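You operate a simulated robot arm through the tools that you are given. There is no shell and no other tool. Be economical: measure what you need, move in short steps, check, and stop when the job is done.

You run a simulated robot arm. Do the job below in one go: nothing can be reset, and whatever is moved stays where it is left.

Task
Lock the disc and brush a patch of grease into seat one.
Fine: pin in and tried first; the brush goes back in its holder. A coat counts when it lies all over at full strength: go over it till it gets no stronger.

The check looks at the end state, three seconds after you hand in, the way a careful person would. Anything else that was tipped, shoved, dropped, spilled or broken makes it a failure.

Robot
A 7-joint arm with a two-finger gripper on a trunk, on a base that drives. Base frame: it is fixed to the floor where the robot stands at the start and does not move with it; the origin is under the middle of the robot, x ahead of it, y to its left, z up. Readings come in cm, rad, newtons and seconds.
With the tool pointing down near the work surface it reaches from about 10 to 48 cm from the robot's upright axis, wherever it stands. Its first joint turns from -2.496 to 2.496 rad. Places, roughly: teal brush holder [50, 110, 90]; turntable disc [90, 0, 90]. Payload 1.47 kg.
Tool frame: the origin (TCP) lies between the finger pads and is the grasp point; the fingertips stand 1.6 cm ahead of it; z points along the fingers, y is the line along which they close. Largest opening 8.7 cm; the body of the gripper starts 5.5 cm behind the TCP.
Orientation is that of the tool frame in the base frame, as a unit quaternion [x, y, z, w]. With the fingers straight down and closing along the base's y, the tool's x points along the base's -x, its y along +y and its z along -z.

Tools
- The arm moves only by the tool servo_tool. Its argument "deltas" is a list of rows, each a list of 7 numbers: the closure, from 0 (fully open) to 1 (shut), then the shift along the base's x, y, z in units of 150 mm (1.0 is 150 mm), then the turn, a rotation vector about the base's x, y, z in units of 45 degrees (1.0 is 45 degrees). In form: [[gripper, dx, dy, dz, ax, ay, az], ...]. A call has 1 to 12 rows; each row is the pose to reach, as a shift and turn from the pose commanded when the call began. A call with a number of a shift or a turn outside -1 to 1 is refused whole. Each row takes 0.2 s and may step no farther than 5 cm and 0.15 rad from the row before; otherwise, or with a gripper value out of range, the whole call is refused. Where a pose cannot be reached the arm comes as near as it can. A force on the tool above 40 N (or 10 N above the force at the start of the call, whichever is more), or a blocked arm, ends the call early, and 0.2 s more pass. Each finger travels about 4.5 cm/s and halts on what it meets, pressing with about 25 N; the grip force reading is that of the motor and also rises with nothing between the fingers. The clock runs only during rows and for 0.2 s after the last one: add rows that repeat a pose to give the fingers time. It gives the time, the measured TCP pose, the force on the tool (base axes), the opening and the grip force at its end, in the units of the frame above (readings bear some noise), with the torque about the TCP (base axes, N m) and any sound that the robot's microphone picked up, and new pictures: "pictures" is both (left out), scene, wrist or none.
- Cameras (640 x 400 px; columns grow to the right, rows downward): "scene" is now at [14.15, 1.64, 175.6]; the picture's right is [0.23, -0.97, 0.00], its down [-0.78, -0.19, -0.60] and it looks along [0.58, 0.14, -0.80] (base axes); focal length 253 px, centre (320, 200). "wrist" rides on the gripper at [7.3, 1.2, -8.9] in the tool frame; the picture's right is [-0.16, 0.99, 0.00], its down [-0.72, -0.12, -0.68] and it looks along [-0.67, -0.11, 0.73] (tool axes); focal length 247 px, centre (320, 200). There is no depth. A picture from a camera that has moved, and an enlarged one, comes with that camera's place and axes in the base frame and with its lens.
- raise_lower(by): slides the trunk up (or, below 0, down) by that many cm; the arm and the scene camera ride with it, the base frame stays. It gives what a move gives, with no picture.
- base_move(legs): drives the robot by 1 to 6 legs, each [ahead, left, turn to the left] in cm, cm and rad, along the robot's own axes; the way and the turn of a leg run together, so that a leg with both is an arc; at most 150 cm and 3.142 rad a leg. The arm and the cameras ride along, it lands a little off, and it stops where it bumps. It gives what a move gives, and a new picture of the scene camera.
- head_to(pan, tilt): turns the head with the scene camera to pan (to the left, within 1.501 rad either way) and tilt (down, from -0.506 to 1.204), counted from straight ahead of the robot. It gives what a move gives, and a new picture of the scene camera.
- inspect(camera, box): a new picture of the part [left, top, right, bottom] of that camera's present view, enlarged. It takes no simulated time.
- finish_job(): hands the job in; it is judged then, once.

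Work in short steps. Places have to be worked out from the pictures, the camera data and where the tool is seen: move nearer, look again, correct. Check each grasp and each placing, and mend what went wrong. You have 120 turns and 260 pictures in all, those below and enlarged ones among them. Open the gripper and draw the arm clear of the work before you hand the job in, unless the task says otherwise; then end with one line.

The tools are called after ">>>" as name(argument=value, ...) on one line, values as JSON. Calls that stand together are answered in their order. servo_tool: Moves the arm, as the interface text tells. Its arguments: {"type":"object","properties":{"deltas":{"type":"array"},"pictures":{"type":"string","enum":["both","scene","wrist","none"]}},"required":["deltas"]} The other tools are called the same way: raise_lower (by) slides the trunk up or down; base_move (legs) drives the base; head_to (pan, tilt) turns the head that bears the scene camera; inspect (camera, box) takes an enlarged picture of a part of a camera's view; finish_job () hands the job in.

At the start:

```text
time_s: 0.0
eef_pos: [43.07, 22.56, 137.41]
orientation: [0.0, 1.0, 0.001, 0.0]
contact_force: [0.3, -0.6, 0.2]
wrist_torque: [0.01, -0.02, 0.0]
grip_width: 8.71
finger_force: 0.1
trunk travel left (down, up): [-110.5, 13.5]
robot x, y, heading: [-0.37, 0.14, -0.001]
head pan, tilt: [0.234, 0.93]
```

scene: 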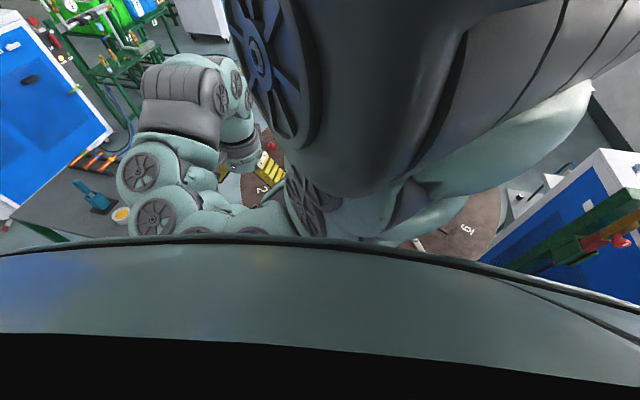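
wrist: 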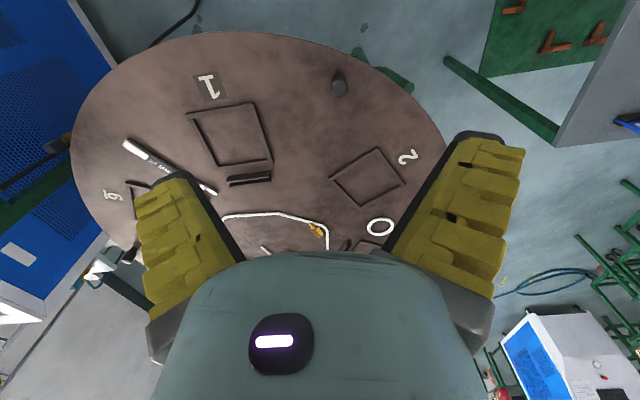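

The wrist view shows the disc with numbered seats; I look around with the head to find the pin, brush and grease.

>>> head_to(pan=0.0, tilt=0.6)

>>> head_to(pan=1.2, tilt=0.8)

>>> inspect(camera="wrist", box=[60, 0, 480, 262])

```text
time_s: 0.8
eef_pos: [43.06, 22.64, 137.48]
orientation: [0.0, 1.0, 0.001, 0.0]
contact_force: [-0.4, -0.5, -0.7]
wrist_torque: [0.0, -0.02, 0.01]
grip_width: 8.72
finger_force: 0.1
trunk travel left (down, up): [-110.5, 13.5]
robot x, y, heading: [-0.18, 0.19, -0.002]
head pan, tilt: [0.0, 0.6]
camera scene: at [15.81, -0.06, 178.29], right [0.0, -1.0, 0.0], down [-0.57, 0.0, -0.82], along [0.82, 0.0, -0.57], focal length 253 px, centre (320, 200)
```

scene: 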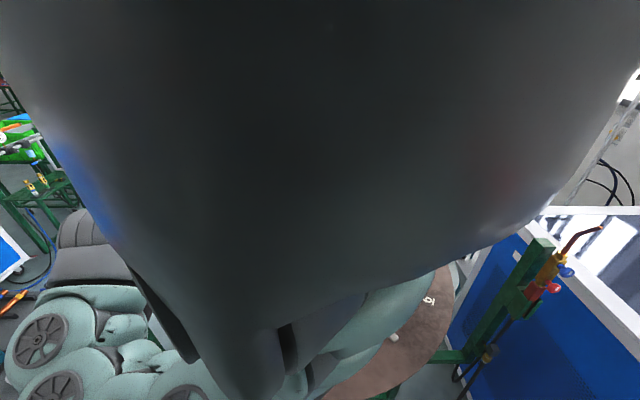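

```text
time_s: 2.2
eef_pos: [43.08, 22.46, 137.49]
orientation: [0.001, 1.0, 0.001, 0.001]
contact_force: [0.2, -0.1, 0.1]
wrist_torque: [0.0, 0.0, -0.01]
grip_width: 8.7
finger_force: 0.1
trunk travel left (down, up): [-110.5, 13.5]
robot x, y, heading: [0.15, 0.18, 0.002]
head pan, tilt: [1.201, 0.799]
camera scene: at [15.12, 2.78, 177.76], right [0.33, -0.94, 0.0], down [-0.58, -0.2, -0.79], along [0.74, 0.26, -0.61], focal length 253 px, centre (320, 200)
```

scene: 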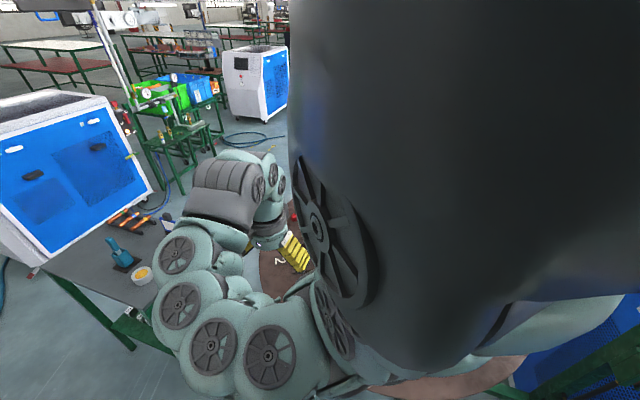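

```text
1.52 times, centred on (270, 131) of wrist
camera zoom: at [35.92, 23.64, 146.37], right [0.16, 0.99, 0.0], down [0.72, -0.12, 0.68], along [0.67, -0.11, -0.73], focal length 376 px, centre (396, 305)
```

zoom: 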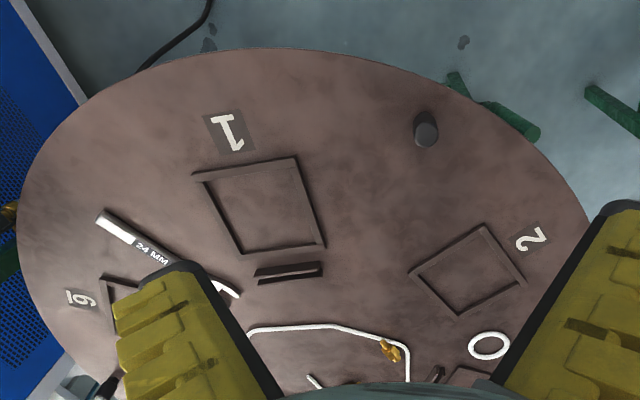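

The head may still have been turning; I take a fresh scene picture.

>>> inspect(camera="scene", box=[0, 0, 640, 400])

```text
1.00 times, centred on (320, 200) of scene (not enlarged: the box is as wide or as high as the picture)
camera zoom: at [15.12, 2.78, 177.76], right [0.33, -0.94, 0.0], down [-0.58, -0.2, -0.79], along [0.74, 0.26, -0.61], focal length 253 px, centre (320, 200)
```

zoom: 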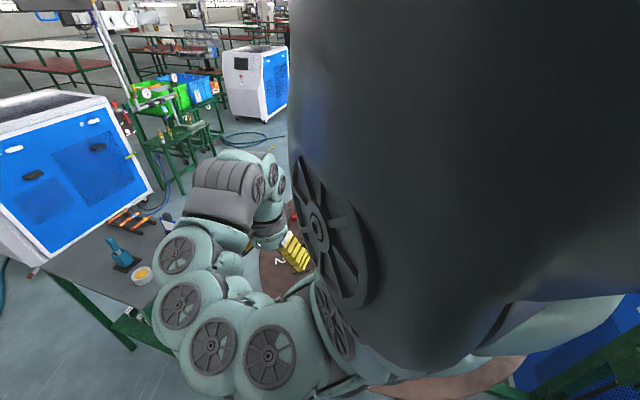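

The camera hasn't caught up with the pan; I command it again to let time pass.

>>> head_to(pan=1.2, tilt=0.8)

```text
time_s: 2.8
eef_pos: [43.15, 22.49, 137.54]
orientation: [0.0, 1.0, 0.0, 0.0]
contact_force: [0.2, -0.1, 0.6]
wrist_torque: [-0.01, -0.02, 0.01]
grip_width: 8.71
finger_force: 0.0
trunk travel left (down, up): [-110.5, 13.5]
robot x, y, heading: [-0.22, -0.34, 0.003]
head pan, tilt: [1.201, 0.799]
camera scene: at [15.11, 2.76, 177.72], right [0.33, -0.94, 0.0], down [-0.58, -0.2, -0.79], along [0.74, 0.26, -0.62], focal length 253 px, centre (320, 200)
```

scene: 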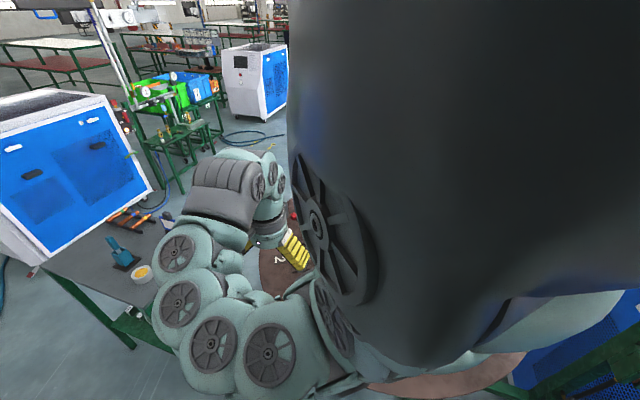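

The head seems hindered in pan (perhaps by the arm). I lower the arm away from the head: first test panning the other way.

>>> head_to(pan=-0.7, tilt=0.9)

```text
time_s: 4.7
eef_pos: [43.15, 22.49, 137.53]
orientation: [0.001, 1.0, 0.001, 0.0]
contact_force: [0.6, -0.1, 0.3]
wrist_torque: [0.0, 0.01, 0.04]
grip_width: 8.68
finger_force: 0.0
trunk travel left (down, up): [-110.5, 13.5]
robot x, y, heading: [-0.09, 0.1, -0.005]
head pan, tilt: [-0.7, 0.901]
camera scene: at [13.95, -3.08, 175.91], right [-0.4, -0.92, 0.0], down [-0.71, 0.31, -0.63], along [0.58, -0.25, -0.78], focal length 253 px, centre (320, 200)
```

scene: 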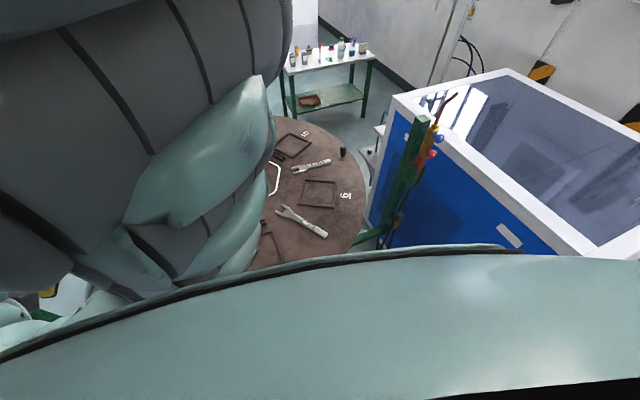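

I zoom on the stand beside the disc and the far table, and the wrist view at the disc rim.

>>> inspect(camera="scene", box=[240, 80, 480, 280])

>>> inspect(camera="wrist", box=[40, 120, 240, 320])

>>> inspect(camera="wrist", box=[300, 0, 640, 260])

```text
2.00 times, centred on (360, 180) of scene
camera zoom: at [13.95, -3.08, 175.91], right [-0.4, -0.92, 0.0], down [-0.71, 0.31, -0.63], along [0.58, -0.25, -0.78], focal length 507 px, centre (240, 240)
```

zoom: 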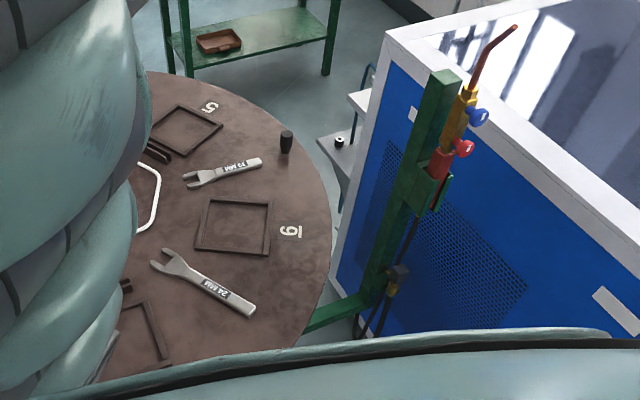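

```text
2.00 times, centred on (140, 220) of wrist
camera zoom: at [35.9, 23.65, 146.37], right [0.16, 0.99, 0.0], down [0.72, -0.12, 0.68], along [0.67, -0.11, -0.73], focal length 494 px, centre (680, 160)
```

zoom: 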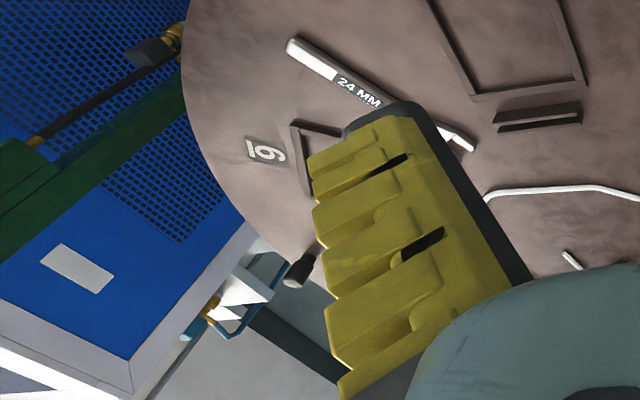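

```text
1.54 times, centred on (470, 130) of wrist
camera zoom: at [35.9, 23.65, 146.37], right [0.16, 0.99, 0.0], down [0.72, -0.12, 0.68], along [0.67, -0.11, -0.73], focal length 380 px, centre (89, 308)
```

zoom: 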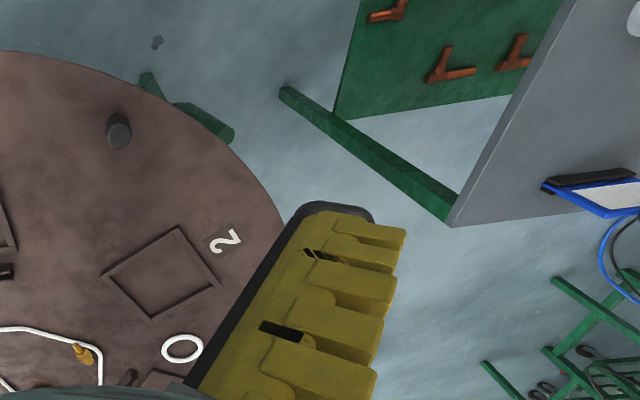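

The view is blocked by the arm. I pull the tool back and to the left to clear the scene camera, and look.

>>> servo_tool(deltas=[[0, -0.2, 0.2, 0, 0, 0, 0], [0, -0.4, 0.4, 0, 0, 0, 0], [0, -0.6, 0.6, 0, 0, 0, 0], [0, -0.8, 0.8, 0, 0, 0, 0], [0, -1, 1, 0, 0, 0, 0]])

>>> head_to(pan=-0.4, tilt=0.7)

```text
time_s: 5.9
eef_pos: [27.72, 37.46, 137.35]
orientation: [-0.002, 1.0, 0.0, -0.001]
contact_force: [1.2, -0.1, 0.0]
wrist_torque: [0.01, -0.01, -0.01]
grip_width: 8.71
finger_force: 0.1
trunk travel left (down, up): [-110.5, 13.5]
robot x, y, heading: [-0.11, 0.14, 0.003]
head pan, tilt: [-0.7, 0.901]
camera scene: at [13.49, -3.11, 175.37], right [-0.42, -0.91, 0.0], down [-0.74, 0.35, -0.57], along [0.52, -0.24, -0.82], focal length 253 px, centre (320, 200)
camera wrist: at [20.45, 38.53, 146.23], right [0.15, 0.99, 0.0], down [0.72, -0.11, 0.68], along [0.67, -0.1, -0.73], focal length 247 px, centre (320, 200)
```

scene: 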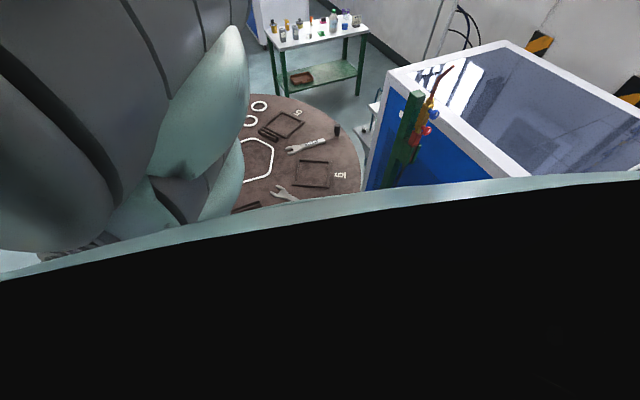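
wrist: 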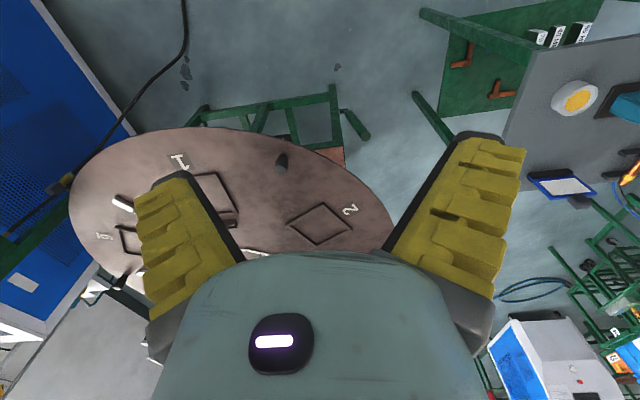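

```text
time_s: 6.7
eef_pos: [27.92, 37.37, 137.43]
orientation: [0.0, 1.0, 0.001, -0.001]
contact_force: [-0.7, -0.7, -0.2]
wrist_torque: [0.01, -0.01, 0.02]
grip_width: 8.7
finger_force: 0.1
trunk travel left (down, up): [-110.5, 13.5]
robot x, y, heading: [-0.13, -0.09, -0.002]
head pan, tilt: [-0.4, 0.7]
camera scene: at [14.58, -2.9, 176.72], right [-0.35, -0.94, 0.0], down [-0.66, 0.25, -0.71], along [0.66, -0.25, -0.71], focal length 253 px, centre (320, 200)
```

scene: 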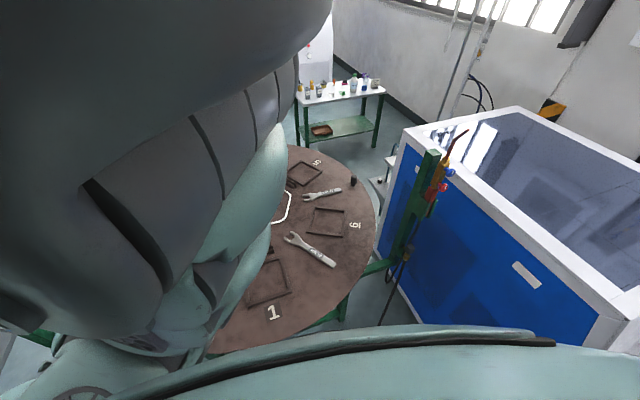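

I zoom in on the bracket right of the disc and on the bench at the left.

>>> inspect(camera="scene", box=[340, 140, 440, 220])

>>> inspect(camera="wrist", box=[500, 40, 640, 240])

>>> inspect(camera="wrist", box=[60, 200, 180, 320])

```text
5.00 times, centred on (390, 180) of scene
camera zoom: at [14.58, -2.9, 176.72], right [-0.35, -0.94, 0.0], down [-0.66, 0.25, -0.71], along [0.66, -0.25, -0.71], focal length 1267 px, centre (-30, 300)
```

zoom: 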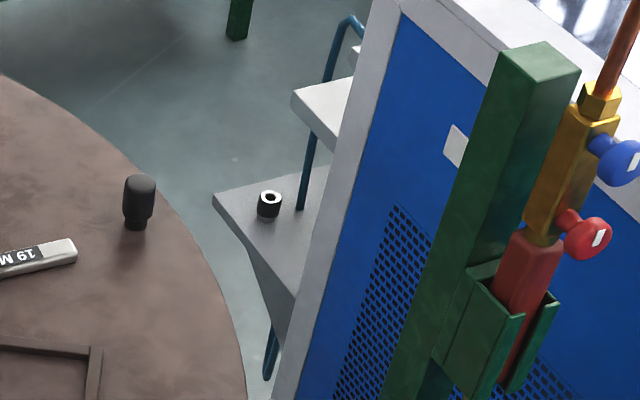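

```text
2.00 times, centred on (570, 140) of wrist
camera zoom: at [20.63, 38.51, 146.25], right [0.16, 0.99, 0.0], down [0.72, -0.12, 0.68], along [0.67, -0.11, -0.73], focal length 494 px, centre (-180, 320)
```

zoom: 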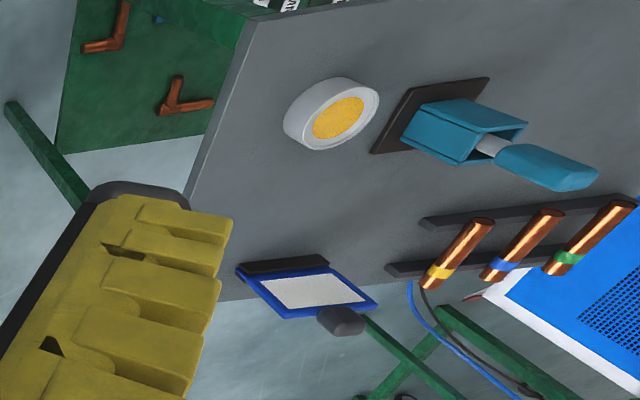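

```text
3.33 times, centred on (120, 260) of wrist
camera zoom: at [20.63, 38.51, 146.25], right [0.16, 0.99, 0.0], down [0.72, -0.12, 0.68], along [0.67, -0.11, -0.73], focal length 823 px, centre (987, 0)
```

zoom: 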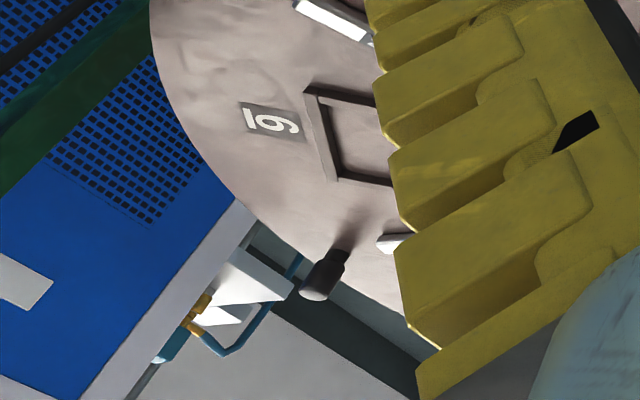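

I need a clear look at the disc: turn the base left and pan the head right.

>>> base_move(legs=[[0, 0, 1.0]])

>>> head_to(pan=-1.1, tilt=0.65)

```text
time_s: 9.6
eef_pos: [-15.99, 43.77, 137.43]
orientation: [-0.476, 0.88, 0.0, 0.0]
contact_force: [0.4, -0.3, -0.3]
wrist_torque: [-0.03, 0.04, 0.0]
grip_width: 8.7
finger_force: 0.0
trunk travel left (down, up): [-110.5, 13.5]
robot x, y, heading: [0.15, 0.2, 0.988]
head pan, tilt: [-0.4, 0.7]
camera scene: at [10.45, 10.71, 176.96], right [0.6, -0.8, 0.0], down [-0.55, -0.41, -0.73], along [0.58, 0.43, -0.69], focal length 253 px, centre (320, 200)
```

scene: 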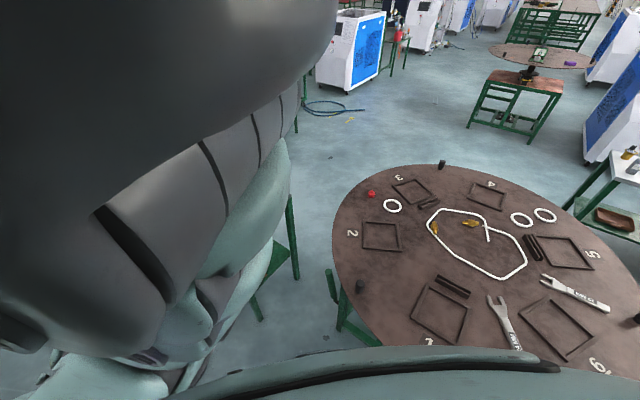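

```text
time_s: 10.7
eef_pos: [-15.92, 43.77, 137.31]
orientation: [-0.474, 0.88, 0.001, -0.001]
contact_force: [-0.7, 0.7, -0.1]
wrist_torque: [0.01, -0.01, 0.0]
grip_width: 8.7
finger_force: 0.1
trunk travel left (down, up): [-110.5, 13.5]
robot x, y, heading: [0.07, 0.0, 0.993]
head pan, tilt: [-1.1, 0.649]
camera scene: at [10.47, 10.71, 176.99], right [0.59, -0.8, 0.0], down [-0.55, -0.41, -0.73], along [0.59, 0.43, -0.68], focal length 253 px, centre (320, 200)
```

scene: 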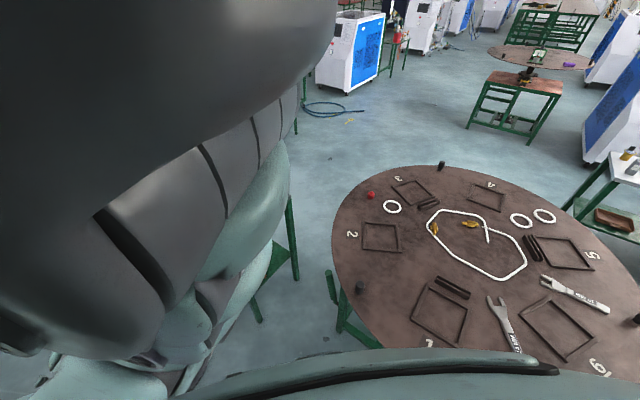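

Now the disc is visible; a small red thing by the rim between seats 2 and 3 could be the lock pin. Zooming.

>>> inspect(camera="scene", box=[320, 150, 500, 262])

>>> inspect(camera="scene", box=[320, 240, 640, 400])

>>> inspect(camera="scene", box=[450, 10, 640, 130])

```text
3.56 times, centred on (410, 206) of scene
camera zoom: at [10.47, 10.71, 176.99], right [0.59, -0.8, 0.0], down [-0.55, -0.41, -0.73], along [0.59, 0.43, -0.68], focal length 901 px, centre (0, 179)
```

zoom: 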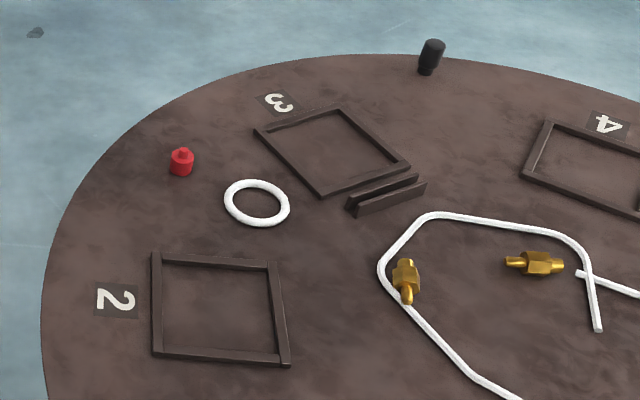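

```text
2.00 times, centred on (480, 320) of scene
camera zoom: at [10.47, 10.71, 176.99], right [0.59, -0.8, 0.0], down [-0.55, -0.41, -0.73], along [0.59, 0.43, -0.68], focal length 507 px, centre (0, -40)
```

zoom: 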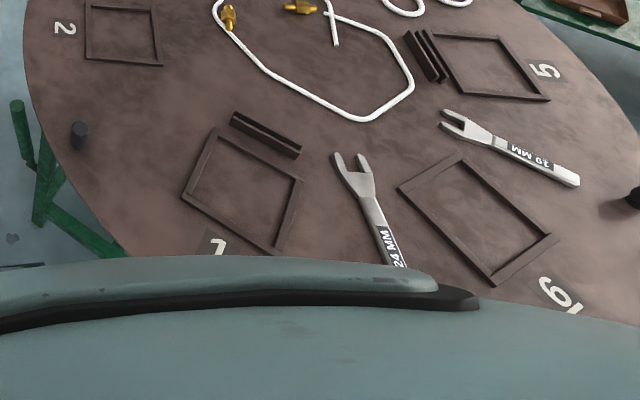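

```text
3.33 times, centred on (545, 70) of scene
camera zoom: at [10.47, 10.71, 176.99], right [0.59, -0.8, 0.0], down [-0.55, -0.41, -0.73], along [0.59, 0.43, -0.68], focal length 844 px, centre (-430, 633)
```

zoom: 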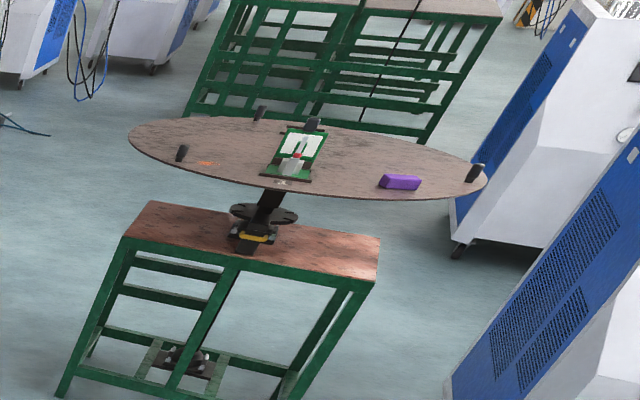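

The neighbouring turntable shows the layout: the disc is on a post over a stand with an index plate and a yellow locking part below. I lower the trunk to look under our disc.

>>> raise_lower(by=-85)

>>> head_to(pan=-0.9, tilt=0.25)

```text
refused: -85 is not a number from -40 to 40
```

```text
time_s: 11.6
eef_pos: [-16.09, 43.82, 137.39]
orientation: [-0.475, 0.88, 0.001, 0.001]
contact_force: [0.2, 0.8, 0.1]
wrist_torque: [0.0, 0.0, -0.02]
grip_width: 8.68
finger_force: 0.1
trunk travel left (down, up): [-110.5, 13.5]
robot x, y, heading: [-0.23, -0.13, 0.991]
head pan, tilt: [-0.901, 0.25]
camera scene: at [10.48, 10.72, 177.03], right [0.59, -0.8, 0.0], down [-0.55, -0.4, -0.73], along [0.59, 0.44, -0.68], focal length 253 px, centre (320, 200)
```

scene: 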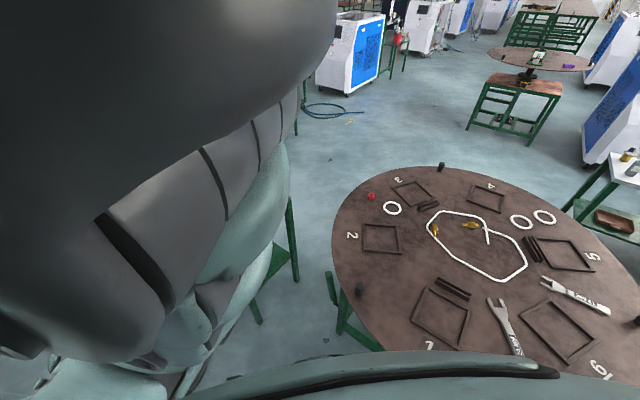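

The head looks jammed against the raised arm. I lower the tool 15 cm to bring the elbow down.

>>> servo_tool(deltas=[[0, 0, 0, -0.3, 0, 0, 0], [0, 0, 0, -0.6, 0, 0, 0], [0, 0, 0, -0.9, 0, 0, 0], [0, 0, 0, -1, 0, 0, 0]], pictures="none")

>>> head_to(pan=-0.9, tilt=0.25)

```text
time_s: 12.6
eef_pos: [-15.96, 43.75, 122.27]
orientation: [-0.474, 0.881, 0.002, -0.001]
contact_force: [0.8, 0.3, -0.3]
wrist_torque: [-0.06, -0.01, 0.02]
grip_width: 8.69
finger_force: 0.0
trunk travel left (down, up): [-110.5, 13.5]
robot x, y, heading: [0.16, -0.15, 0.992]
head pan, tilt: [-0.901, 0.25]
```

```text
time_s: 13.2
eef_pos: [-15.98, 43.96, 122.26]
orientation: [-0.475, 0.88, 0.0, -0.001]
contact_force: [-1.0, -0.3, -0.3]
wrist_torque: [-0.03, 0.02, 0.0]
grip_width: 8.7
finger_force: 0.0
trunk travel left (down, up): [-110.5, 13.5]
robot x, y, heading: [-0.0, 0.35, 0.99]
head pan, tilt: [-0.901, 0.25]
camera scene: at [13.15, 6.01, 181.3], right [0.02, -1.0, 0.0], down [-0.27, -0.01, -0.96], along [0.96, 0.02, -0.27], focal length 253 px, centre (320, 200)
```

scene: 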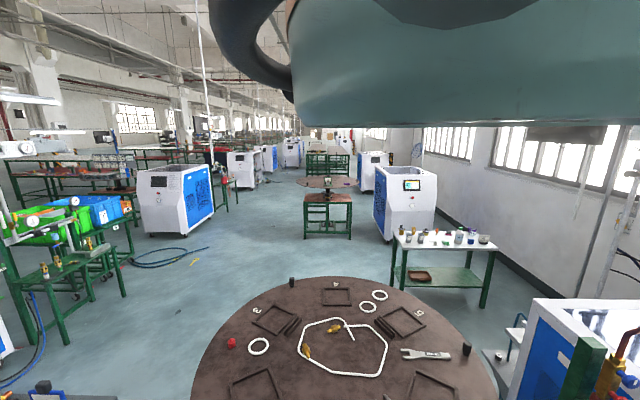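

The head is free now. I lower the trunk in steps to look below the disc.

>>> raise_lower(by=-40)

>>> raise_lower(by=-35)

>>> head_to(pan=-0.95, tilt=0.2)

```text
time_s: 17.0
eef_pos: [-16.02, 43.85, 82.19]
orientation: [-0.475, 0.88, 0.001, 0.0]
contact_force: [0.2, -0.3, 0.4]
wrist_torque: [-0.03, -0.01, -0.02]
grip_width: 8.68
finger_force: 0.0
trunk travel left (down, up): [-70.5, 53.5]
robot x, y, heading: [0.03, -0.15, 0.995]
head pan, tilt: [-0.901, 0.25]
```

```text
time_s: 20.4
eef_pos: [-16.06, 43.82, 47.33]
orientation: [-0.475, 0.88, 0.0, 0.0]
contact_force: [0.1, -0.9, 1.4]
wrist_torque: [0.02, -0.01, -0.02]
grip_width: 8.68
finger_force: 0.1
trunk travel left (down, up): [-35.5, 88.5]
robot x, y, heading: [0.15, -0.17, 0.995]
head pan, tilt: [-0.901, 0.25]
```

```text
time_s: 21.0
eef_pos: [-16.01, 43.83, 47.2]
orientation: [-0.476, 0.88, 0.0, -0.001]
contact_force: [-0.7, 0.6, 0.1]
wrist_torque: [0.01, 0.01, 0.02]
grip_width: 8.72
finger_force: 0.2
trunk travel left (down, up): [-35.5, 88.5]
robot x, y, heading: [-0.24, 0.33, 0.99]
head pan, tilt: [-0.949, 0.201]
camera scene: at [13.14, 6.02, 106.88], right [0.03, -1.0, 0.0], down [-0.21, -0.01, -0.98], along [0.98, 0.02, -0.21], focal length 253 px, centre (320, 200)
```

scene: 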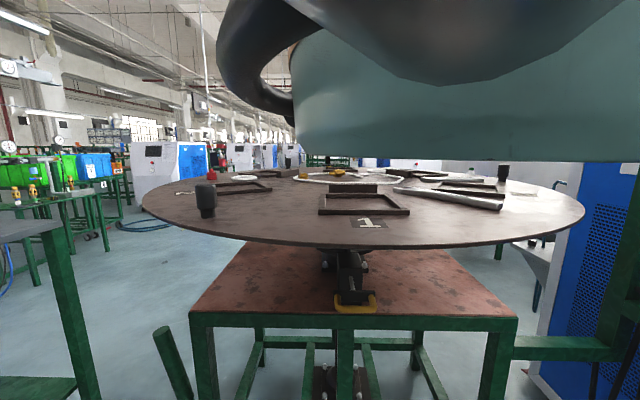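

Good: below the disc there is a stand with a bracket facing the robot. I lower further and zoom in.

>>> raise_lower(by=-25)

>>> head_to(pan=-0.97, tilt=0.1)

>>> inspect(camera="scene", box=[220, 120, 460, 270])

```text
time_s: 23.8
eef_pos: [-13.41, 43.8, 34.38]
orientation: [-0.474, 0.88, -0.009, 0.018]
contact_force: [1.1, 0.1, 0.3]
wrist_torque: [-0.01, 0.03, -0.01]
grip_width: 8.7
finger_force: 0.1
trunk travel left (down, up): [-23.1, 100.9]
robot x, y, heading: [-3.75, 0.15, 0.987]
head pan, tilt: [-0.949, 0.201]
stopped: the arm was blocked; the commanded pose is now the measured one
```

```text
time_s: 24.5
eef_pos: [-13.5, 43.72, 34.36]
orientation: [-0.476, 0.879, -0.009, 0.019]
contact_force: [0.8, -0.7, -0.8]
wrist_torque: [0.02, 0.0, -0.01]
grip_width: 8.72
finger_force: 0.0
trunk travel left (down, up): [-23.1, 100.9]
robot x, y, heading: [-4.14, 0.06, 0.989]
head pan, tilt: [-0.97, 0.099]
camera scene: at [12.9, 5.96, 96.27], right [0.02, -1.0, 0.0], down [-0.06, 0.0, -1.0], along [1.0, 0.02, -0.06], focal length 253 px, centre (320, 200)
```

scene: 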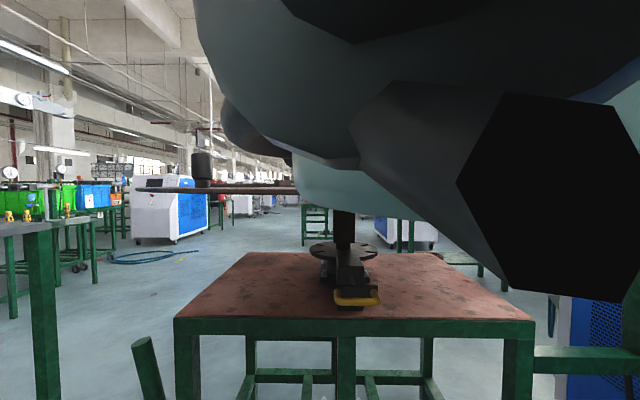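

```text
2.67 times, centred on (340, 195) of scene
camera zoom: at [12.9, 5.96, 96.27], right [0.02, -1.0, 0.0], down [-0.06, 0.0, -1.0], along [1.0, 0.02, -0.06], focal length 676 px, centre (267, 213)
```

zoom: 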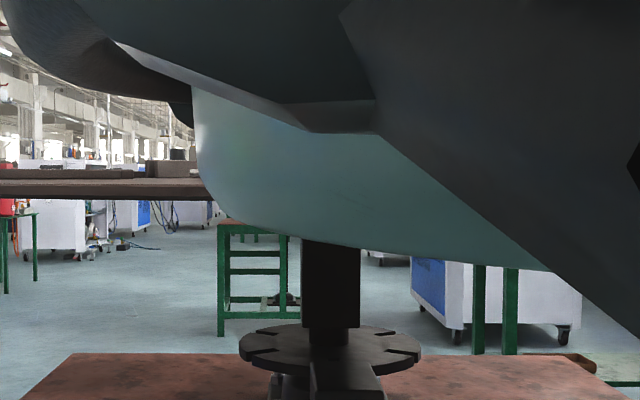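

The arm's elbow may have touched the disc rim. I raise back up at once.

>>> raise_lower(by=20)

>>> head_to(pan=-0.97, tilt=0.3)

```text
time_s: 26.6
eef_pos: [-20.22, 43.82, 54.83]
orientation: [-0.475, 0.88, 0.0, 0.0]
contact_force: [0.1, 0.1, 0.4]
wrist_torque: [0.01, 0.02, -0.02]
grip_width: 8.72
finger_force: 0.1
trunk travel left (down, up): [-43.1, 80.9]
robot x, y, heading: [-4.21, 0.06, 0.989]
head pan, tilt: [-0.97, 0.099]
```

```text
time_s: 27.4
eef_pos: [-20.3, 43.77, 54.87]
orientation: [-0.475, 0.88, 0.001, -0.001]
contact_force: [0.5, -0.3, -0.2]
wrist_torque: [-0.02, -0.02, 0.01]
grip_width: 8.72
finger_force: 0.1
trunk travel left (down, up): [-43.1, 80.9]
robot x, y, heading: [-4.28, 0.08, 0.984]
head pan, tilt: [-0.97, 0.3]
camera scene: at [8.93, 5.97, 113.66], right [0.02, -1.0, 0.0], down [-0.29, -0.01, -0.96], along [0.96, 0.02, -0.3], focal length 253 px, centre (320, 200)
```

scene: 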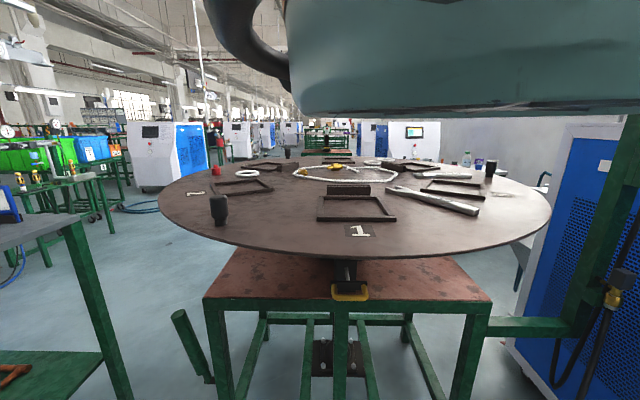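

Disc looks undisturbed. I back the robot off 35 cm along -x for room, then look under the disc.

>>> inspect(camera="scene", box=[280, 240, 420, 400])

>>> base_move(legs=[[-19.4, 29, 0]])

>>> raise_lower(by=-30)

>>> head_to(pan=-0.98, tilt=0.15)

>>> inspect(camera="scene", box=[240, 120, 400, 260])

```text
2.50 times, centred on (350, 320) of scene
camera zoom: at [8.93, 5.97, 113.66], right [0.02, -1.0, 0.0], down [-0.29, -0.01, -0.96], along [0.96, 0.02, -0.3], focal length 633 px, centre (245, -100)
```

zoom: 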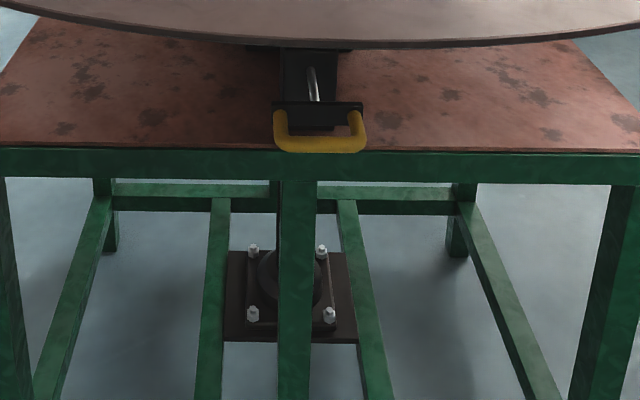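

```text
time_s: 29.6
eef_pos: [-55.24, 43.89, 54.83]
orientation: [-0.476, 0.88, 0.001, -0.001]
contact_force: [-0.1, -0.6, 0.0]
wrist_torque: [0.0, -0.01, 0.0]
grip_width: 8.71
finger_force: 0.0
trunk travel left (down, up): [-43.1, 80.9]
robot x, y, heading: [-38.9, 0.02, 0.992]
head pan, tilt: [-0.97, 0.3]
camera scene: at [-25.91, 6.14, 113.65], right [0.02, -1.0, 0.0], down [-0.3, -0.01, -0.96], along [0.95, 0.02, -0.3], focal length 253 px, centre (320, 200)
```

scene: 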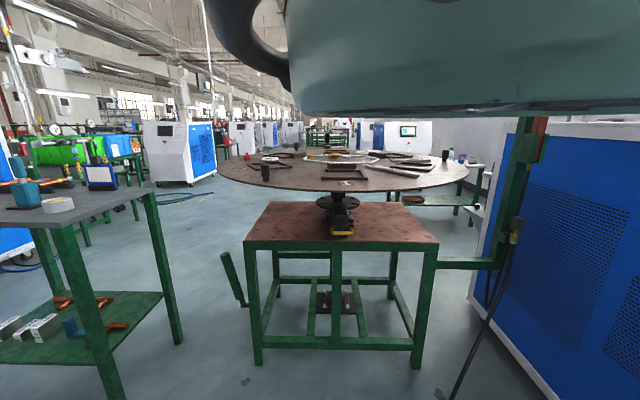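

```text
time_s: 32.6
eef_pos: [-55.16, 43.98, 24.84]
orientation: [-0.476, 0.879, 0.001, 0.0]
contact_force: [-0.2, 0.2, -0.1]
wrist_torque: [0.04, -0.02, -0.01]
grip_width: 8.72
finger_force: 0.1
trunk travel left (down, up): [-13.1, 110.9]
robot x, y, heading: [-38.66, -0.04, 0.997]
head pan, tilt: [-0.97, 0.3]
```

```text
time_s: 33.3
eef_pos: [-55.33, 43.95, 24.76]
orientation: [-0.476, 0.879, 0.0, -0.001]
contact_force: [-0.3, -0.9, -0.3]
wrist_torque: [0.02, 0.01, -0.04]
grip_width: 8.7
finger_force: 0.1
trunk travel left (down, up): [-13.1, 110.9]
robot x, y, heading: [-39.0, 0.07, 0.989]
head pan, tilt: [-0.979, 0.15]
camera scene: at [-25.96, 6.06, 85.05], right [0.01, -1.0, 0.0], down [-0.15, 0.0, -0.99], along [0.99, 0.01, -0.15], focal length 253 px, centre (320, 200)
```

scene: 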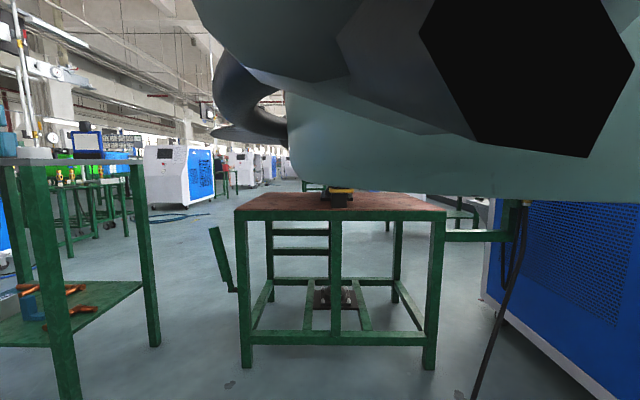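

```text
2.86 times, centred on (320, 190) of scene
camera zoom: at [-25.96, 6.06, 85.05], right [0.01, -1.0, 0.0], down [-0.15, 0.0, -0.99], along [0.99, 0.01, -0.15], focal length 724 px, centre (320, 229)
```

zoom: 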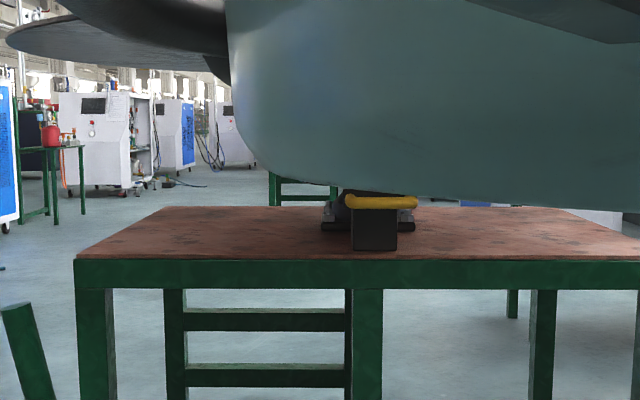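

I raise a bit to see the index plate and lock block with the disc just above.

>>> raise_lower(by=18)

>>> head_to(pan=-0.98, tilt=0.4)

>>> inspect(camera="scene", box=[280, 110, 400, 210])

```text
time_s: 35.3
eef_pos: [-55.09, 43.88, 42.79]
orientation: [-0.475, 0.88, 0.0, 0.0]
contact_force: [0.2, 0.7, -0.3]
wrist_torque: [0.03, 0.0, 0.01]
grip_width: 8.7
finger_force: 0.0
trunk travel left (down, up): [-31.1, 92.9]
robot x, y, heading: [-38.94, 0.12, 0.989]
head pan, tilt: [-0.979, 0.15]
```

```text
time_s: 36.1
eef_pos: [-55.17, 44.05, 42.86]
orientation: [-0.476, 0.88, 0.001, 0.0]
contact_force: [0.1, -1.1, 0.1]
wrist_torque: [-0.02, 0.0, 0.05]
grip_width: 8.71
finger_force: 0.1
trunk travel left (down, up): [-31.1, 92.9]
robot x, y, heading: [-39.06, 0.03, 0.991]
head pan, tilt: [-0.979, 0.4]
camera scene: at [-25.97, 6.06, 100.73], right [0.01, -1.0, 0.0], down [-0.39, -0.01, -0.92], along [0.92, 0.01, -0.39], focal length 253 px, centre (320, 200)
```

scene: 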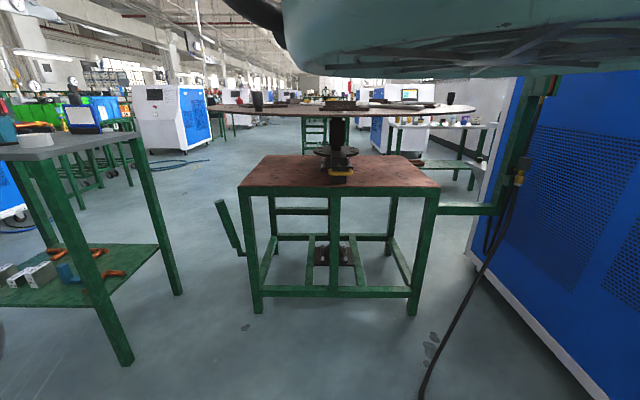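

```text
4.00 times, centred on (340, 160) of scene
camera zoom: at [-25.97, 6.06, 100.73], right [0.01, -1.0, 0.0], down [-0.39, -0.01, -0.92], along [0.92, 0.01, -0.39], focal length 1013 px, centre (240, 360)
```

zoom: 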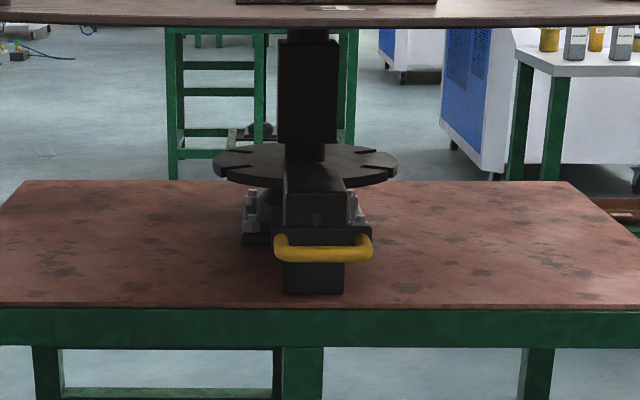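

The lock is a block with a yellow handle facing me near (59.5, 0, 75) that should slide towards the notched plate. I face ahead and bring the arm to a forward-pointing pose while still far off.

>>> base_move(legs=[[0, 0, -0.99]])

>>> head_to(pan=0.0, tilt=0.5)

```text
time_s: 39.1
eef_pos: [-10.84, 37.36, 42.88]
orientation: [0.005, 1.0, 0.0, 0.0]
contact_force: [-0.2, -0.1, -0.3]
wrist_torque: [-0.01, -0.01, 0.04]
grip_width: 8.7
finger_force: 0.1
trunk travel left (down, up): [-31.1, 92.9]
robot x, y, heading: [-38.94, 0.27, -0.015]
head pan, tilt: [-0.979, 0.4]
camera scene: at [-26.97, -7.74, 100.73], right [-0.84, -0.55, 0.0], down [-0.21, 0.33, -0.92], along [0.51, -0.77, -0.39], focal length 253 px, centre (320, 200)
```

scene: 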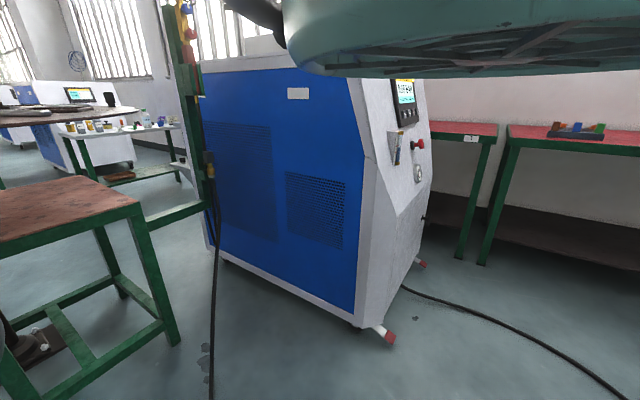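

```text
time_s: 40.3
eef_pos: [-10.9, 37.3, 42.96]
orientation: [0.005, 1.0, 0.001, 0.0]
contact_force: [-0.1, -0.2, 0.1]
wrist_torque: [0.01, 0.0, 0.03]
grip_width: 8.71
finger_force: 0.0
trunk travel left (down, up): [-31.1, 92.9]
robot x, y, heading: [-38.6, 0.25, -0.012]
head pan, tilt: [0.0, 0.499]
camera scene: at [-26.93, -7.68, 100.59], right [-0.83, -0.56, 0.0], down [-0.22, 0.33, -0.92], along [0.51, -0.76, -0.4], focal length 253 px, centre (320, 200)
```

scene: 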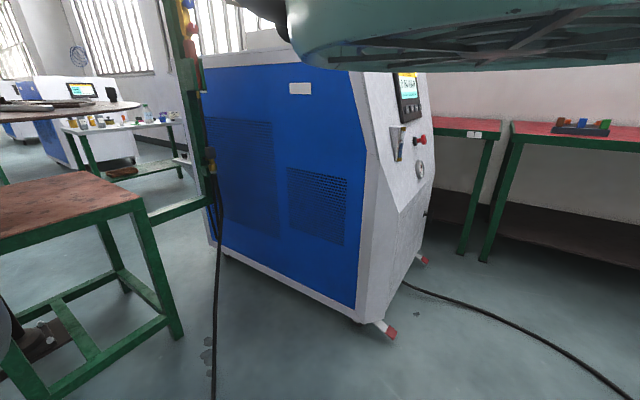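

Head is again bound by the arm on the left. I rotate the tool to point forward (closing axis vertical) in steps, raising it.

>>> servo_tool(deltas=[[0, 0, 0, 0.17, 0, -0.167, 0], [0, 0, 0, 0.33, 0, -0.333, 0], [0, 0, 0, 0.5, 0, -0.5, 0], [0, 0, 0, 0.67, 0, -0.667, 0], [0, 0, 0, 0.83, 0, -0.833, 0], [0, 0, 0, 1, 0, -1, 0]], pictures="none")

>>> servo_tool(deltas=[[0, 0, -0.17, 0.17, 0, -0.167, 0], [0, 0, -0.33, 0.33, 0, -0.333, 0], [0, 0, -0.5, 0.5, 0, -0.5, 0], [0, 0, -0.67, 0.67, 0, -0.667, 0], [0, 0, -0.83, 0.83, 0, -0.833, 0], [0, 0, -1, 1, 0, -1, 0]], pictures="both")

```text
time_s: 41.7
eef_pos: [-11.01, 37.46, 57.89]
orientation: [0.005, 0.924, 0.004, 0.384]
contact_force: [0.8, -0.1, 0.3]
wrist_torque: [0.02, -0.01, 0.04]
grip_width: 8.69
finger_force: 0.2
trunk travel left (down, up): [-31.1, 92.9]
robot x, y, heading: [-39.04, 0.21, -0.012]
head pan, tilt: [0.0, 0.499]
```

```text
time_s: 43.1
eef_pos: [-10.98, 22.0, 72.89]
orientation: [0.001, 0.707, 0.004, 0.707]
contact_force: [0.5, 0.0, 0.0]
wrist_torque: [0.0, 0.02, 0.03]
grip_width: 8.72
finger_force: 0.1
trunk travel left (down, up): [-31.1, 92.9]
robot x, y, heading: [-38.93, 0.34, -0.01]
head pan, tilt: [0.0, 0.499]
camera scene: at [-27.02, -7.67, 99.83], right [-0.83, -0.55, 0.0], down [-0.26, 0.4, -0.88], along [0.49, -0.73, -0.48], focal length 253 px, centre (320, 200)
camera wrist: at [-19.85, 23.23, 65.46], right [0.0, 0.99, 0.17], down [-0.68, -0.12, 0.72], along [0.73, -0.11, 0.67], focal length 247 px, centre (320, 200)
```

scene: 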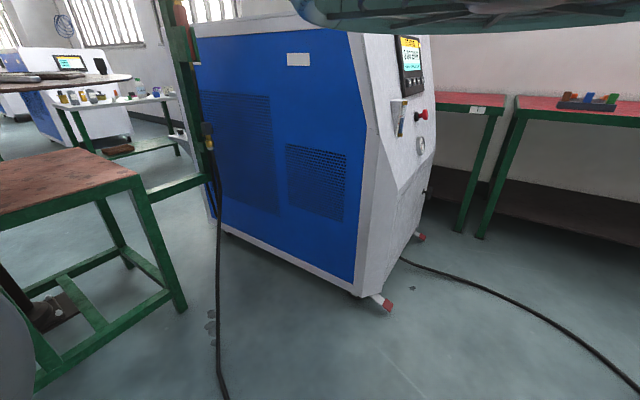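
wrist: 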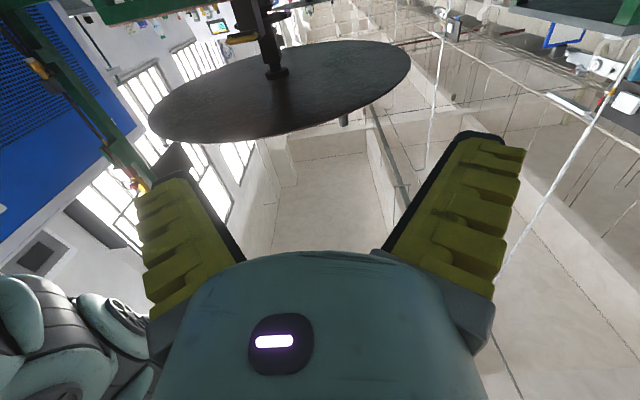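

Works well. Now roll the tool so the fingers close vertically and centre it at y≈0.

>>> servo_tool(deltas=[[0, 0, -0.17, 0, 0.167, 0, 0], [0, 0, -0.33, 0, 0.333, 0, 0], [0, 0, -0.5, 0, 0.5, 0, 0], [0, 0, -0.67, 0, 0.667, 0, 0], [0, 0, -0.83, 0, 0.833, 0, 0], [0, 0, -1, 0, 1, 0, 0]], pictures="none")

>>> servo_tool(deltas=[[0, 0.17, -0.06, 0, 0.167, 0, 0], [0, 0.33, -0.12, 0, 0.333, 0, 0], [0, 0.5, -0.18, 0, 0.5, 0, 0], [0, 0.67, -0.25, 0, 0.667, 0, 0], [0, 0.83, -0.3, 0, 0.833, 0, 0], [0, 1, -0.46, 0, 1, 0, 0]], pictures="both")

>>> head_to(pan=0.3, tilt=0.5)

```text
time_s: 44.5
eef_pos: [-11.49, 11.51, 72.49]
orientation: [0.274, 0.65, 0.275, 0.653]
contact_force: [1.3, -0.2, 0.3]
wrist_torque: [-0.01, -0.01, -0.02]
grip_width: 8.7
finger_force: 0.1
out of reach, approached as far as the arm can: row 5, 6
trunk travel left (down, up): [-31.1, 92.9]
robot x, y, heading: [-38.82, 0.16, -0.012]
head pan, tilt: [0.0, 0.499]
```

```text
time_s: 45.9
eef_pos: [4.42, 8.72, 69.01]
orientation: [0.503, 0.498, 0.496, 0.502]
contact_force: [-0.7, 1.7, 2.9]
wrist_torque: [0.06, 0.26, -0.11]
grip_width: 8.69
finger_force: 0.0
out of reach, approached as far as the arm can: row 1, 2, 3, 4, 5, 6
trunk travel left (down, up): [-31.1, 92.9]
robot x, y, heading: [-38.87, 0.42, -0.009]
head pan, tilt: [0.0, 0.499]
camera scene: at [-26.8, -7.75, 99.87], right [-0.83, -0.55, 0.0], down [-0.26, 0.4, -0.88], along [0.49, -0.73, -0.48], focal length 253 px, centre (320, 200)
camera wrist: at [-4.37, 16.0, 70.13], right [0.0, -0.16, 0.99], down [-0.69, -0.72, -0.11], along [0.72, -0.68, -0.11], focal length 247 px, centre (320, 200)
```

scene: 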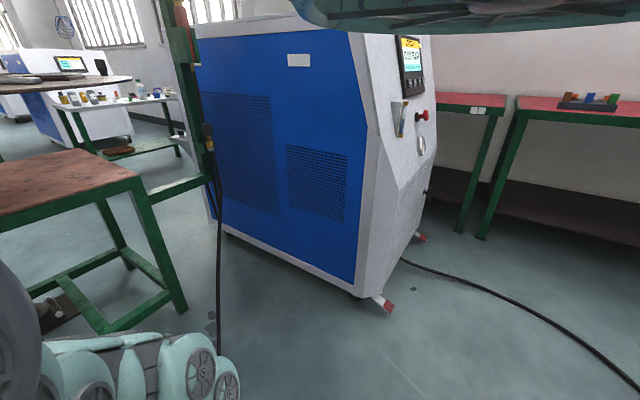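
wrist: 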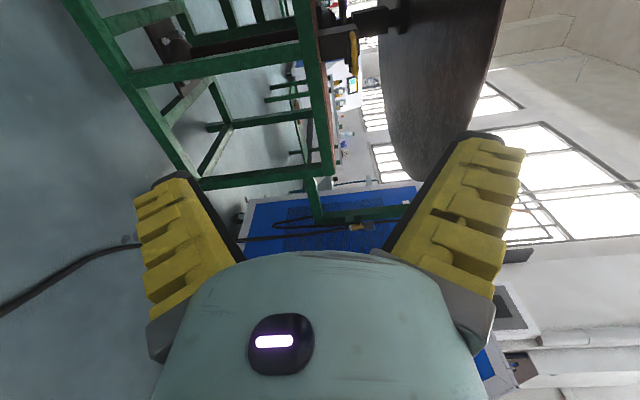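

```text
time_s: 46.7
eef_pos: [4.06, 8.71, 68.74]
orientation: [0.506, 0.501, 0.489, 0.505]
contact_force: [0.8, 0.3, 0.3]
wrist_torque: [-0.02, -0.02, -0.02]
grip_width: 8.73
finger_force: 0.1
trunk travel left (down, up): [-31.1, 92.9]
robot x, y, heading: [-38.98, 0.38, -0.009]
head pan, tilt: [0.3, 0.499]
camera scene: at [-27.05, -7.58, 99.82], right [-0.83, -0.55, 0.0], down [-0.26, 0.4, -0.88], along [0.49, -0.73, -0.48], focal length 253 px, centre (320, 200)
```

scene: 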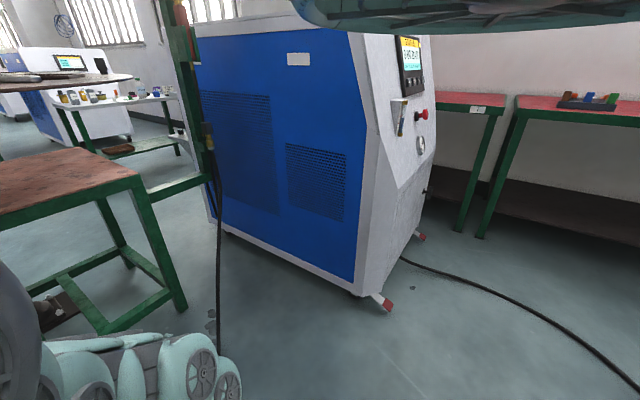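

Orientation reached. Raise the trunk ~6.5 cm to the handle's height and drive forward 33 cm, right 8.5 cm, looking with the wrist camera.

>>> raise_lower(by=6.5)

>>> base_move(legs=[[33, -8.5, 0.01]])

>>> inspect(camera="wrist", box=[0, 0, 640, 400])

```text
time_s: 47.8
eef_pos: [4.05, 9.23, 75.62]
orientation: [0.502, 0.496, 0.503, 0.498]
contact_force: [-0.4, -1.1, 0.4]
wrist_torque: [0.01, -0.01, 0.02]
grip_width: 8.69
finger_force: 0.0
trunk travel left (down, up): [-37.6, 86.4]
robot x, y, heading: [-39.16, -0.0, -0.013]
head pan, tilt: [0.3, 0.499]
```

```text
time_s: 50.0
eef_pos: [36.51, 0.82, 75.69]
orientation: [0.5, 0.498, 0.505, 0.497]
contact_force: [0.9, 0.8, -0.1]
wrist_torque: [0.01, 0.03, -0.01]
grip_width: 8.69
finger_force: 0.0
trunk travel left (down, up): [-37.6, 86.4]
robot x, y, heading: [-6.55, -8.48, 0.002]
head pan, tilt: [0.3, 0.499]
camera scene: at [5.51, -16.2, 106.32], right [-0.83, -0.56, 0.0], down [-0.27, 0.4, -0.88], along [0.49, -0.73, -0.48], focal length 253 px, centre (320, 200)
```

scene: 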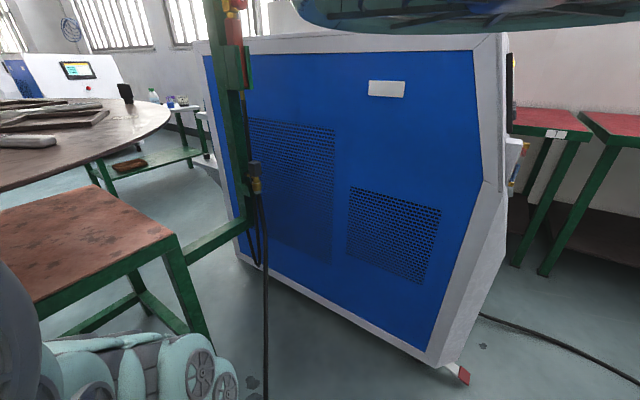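

```text
1.00 times, centred on (320, 200) of wrist (not enlarged: the box is as wide or as high as the picture)
camera zoom: at [27.47, 7.96, 76.83], right [0.0, -0.17, 0.99], down [-0.67, -0.73, -0.13], along [0.74, -0.66, -0.11], focal length 247 px, centre (320, 200)
```

zoom: 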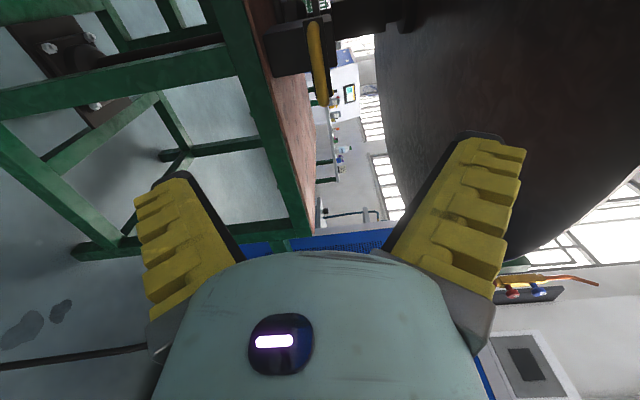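

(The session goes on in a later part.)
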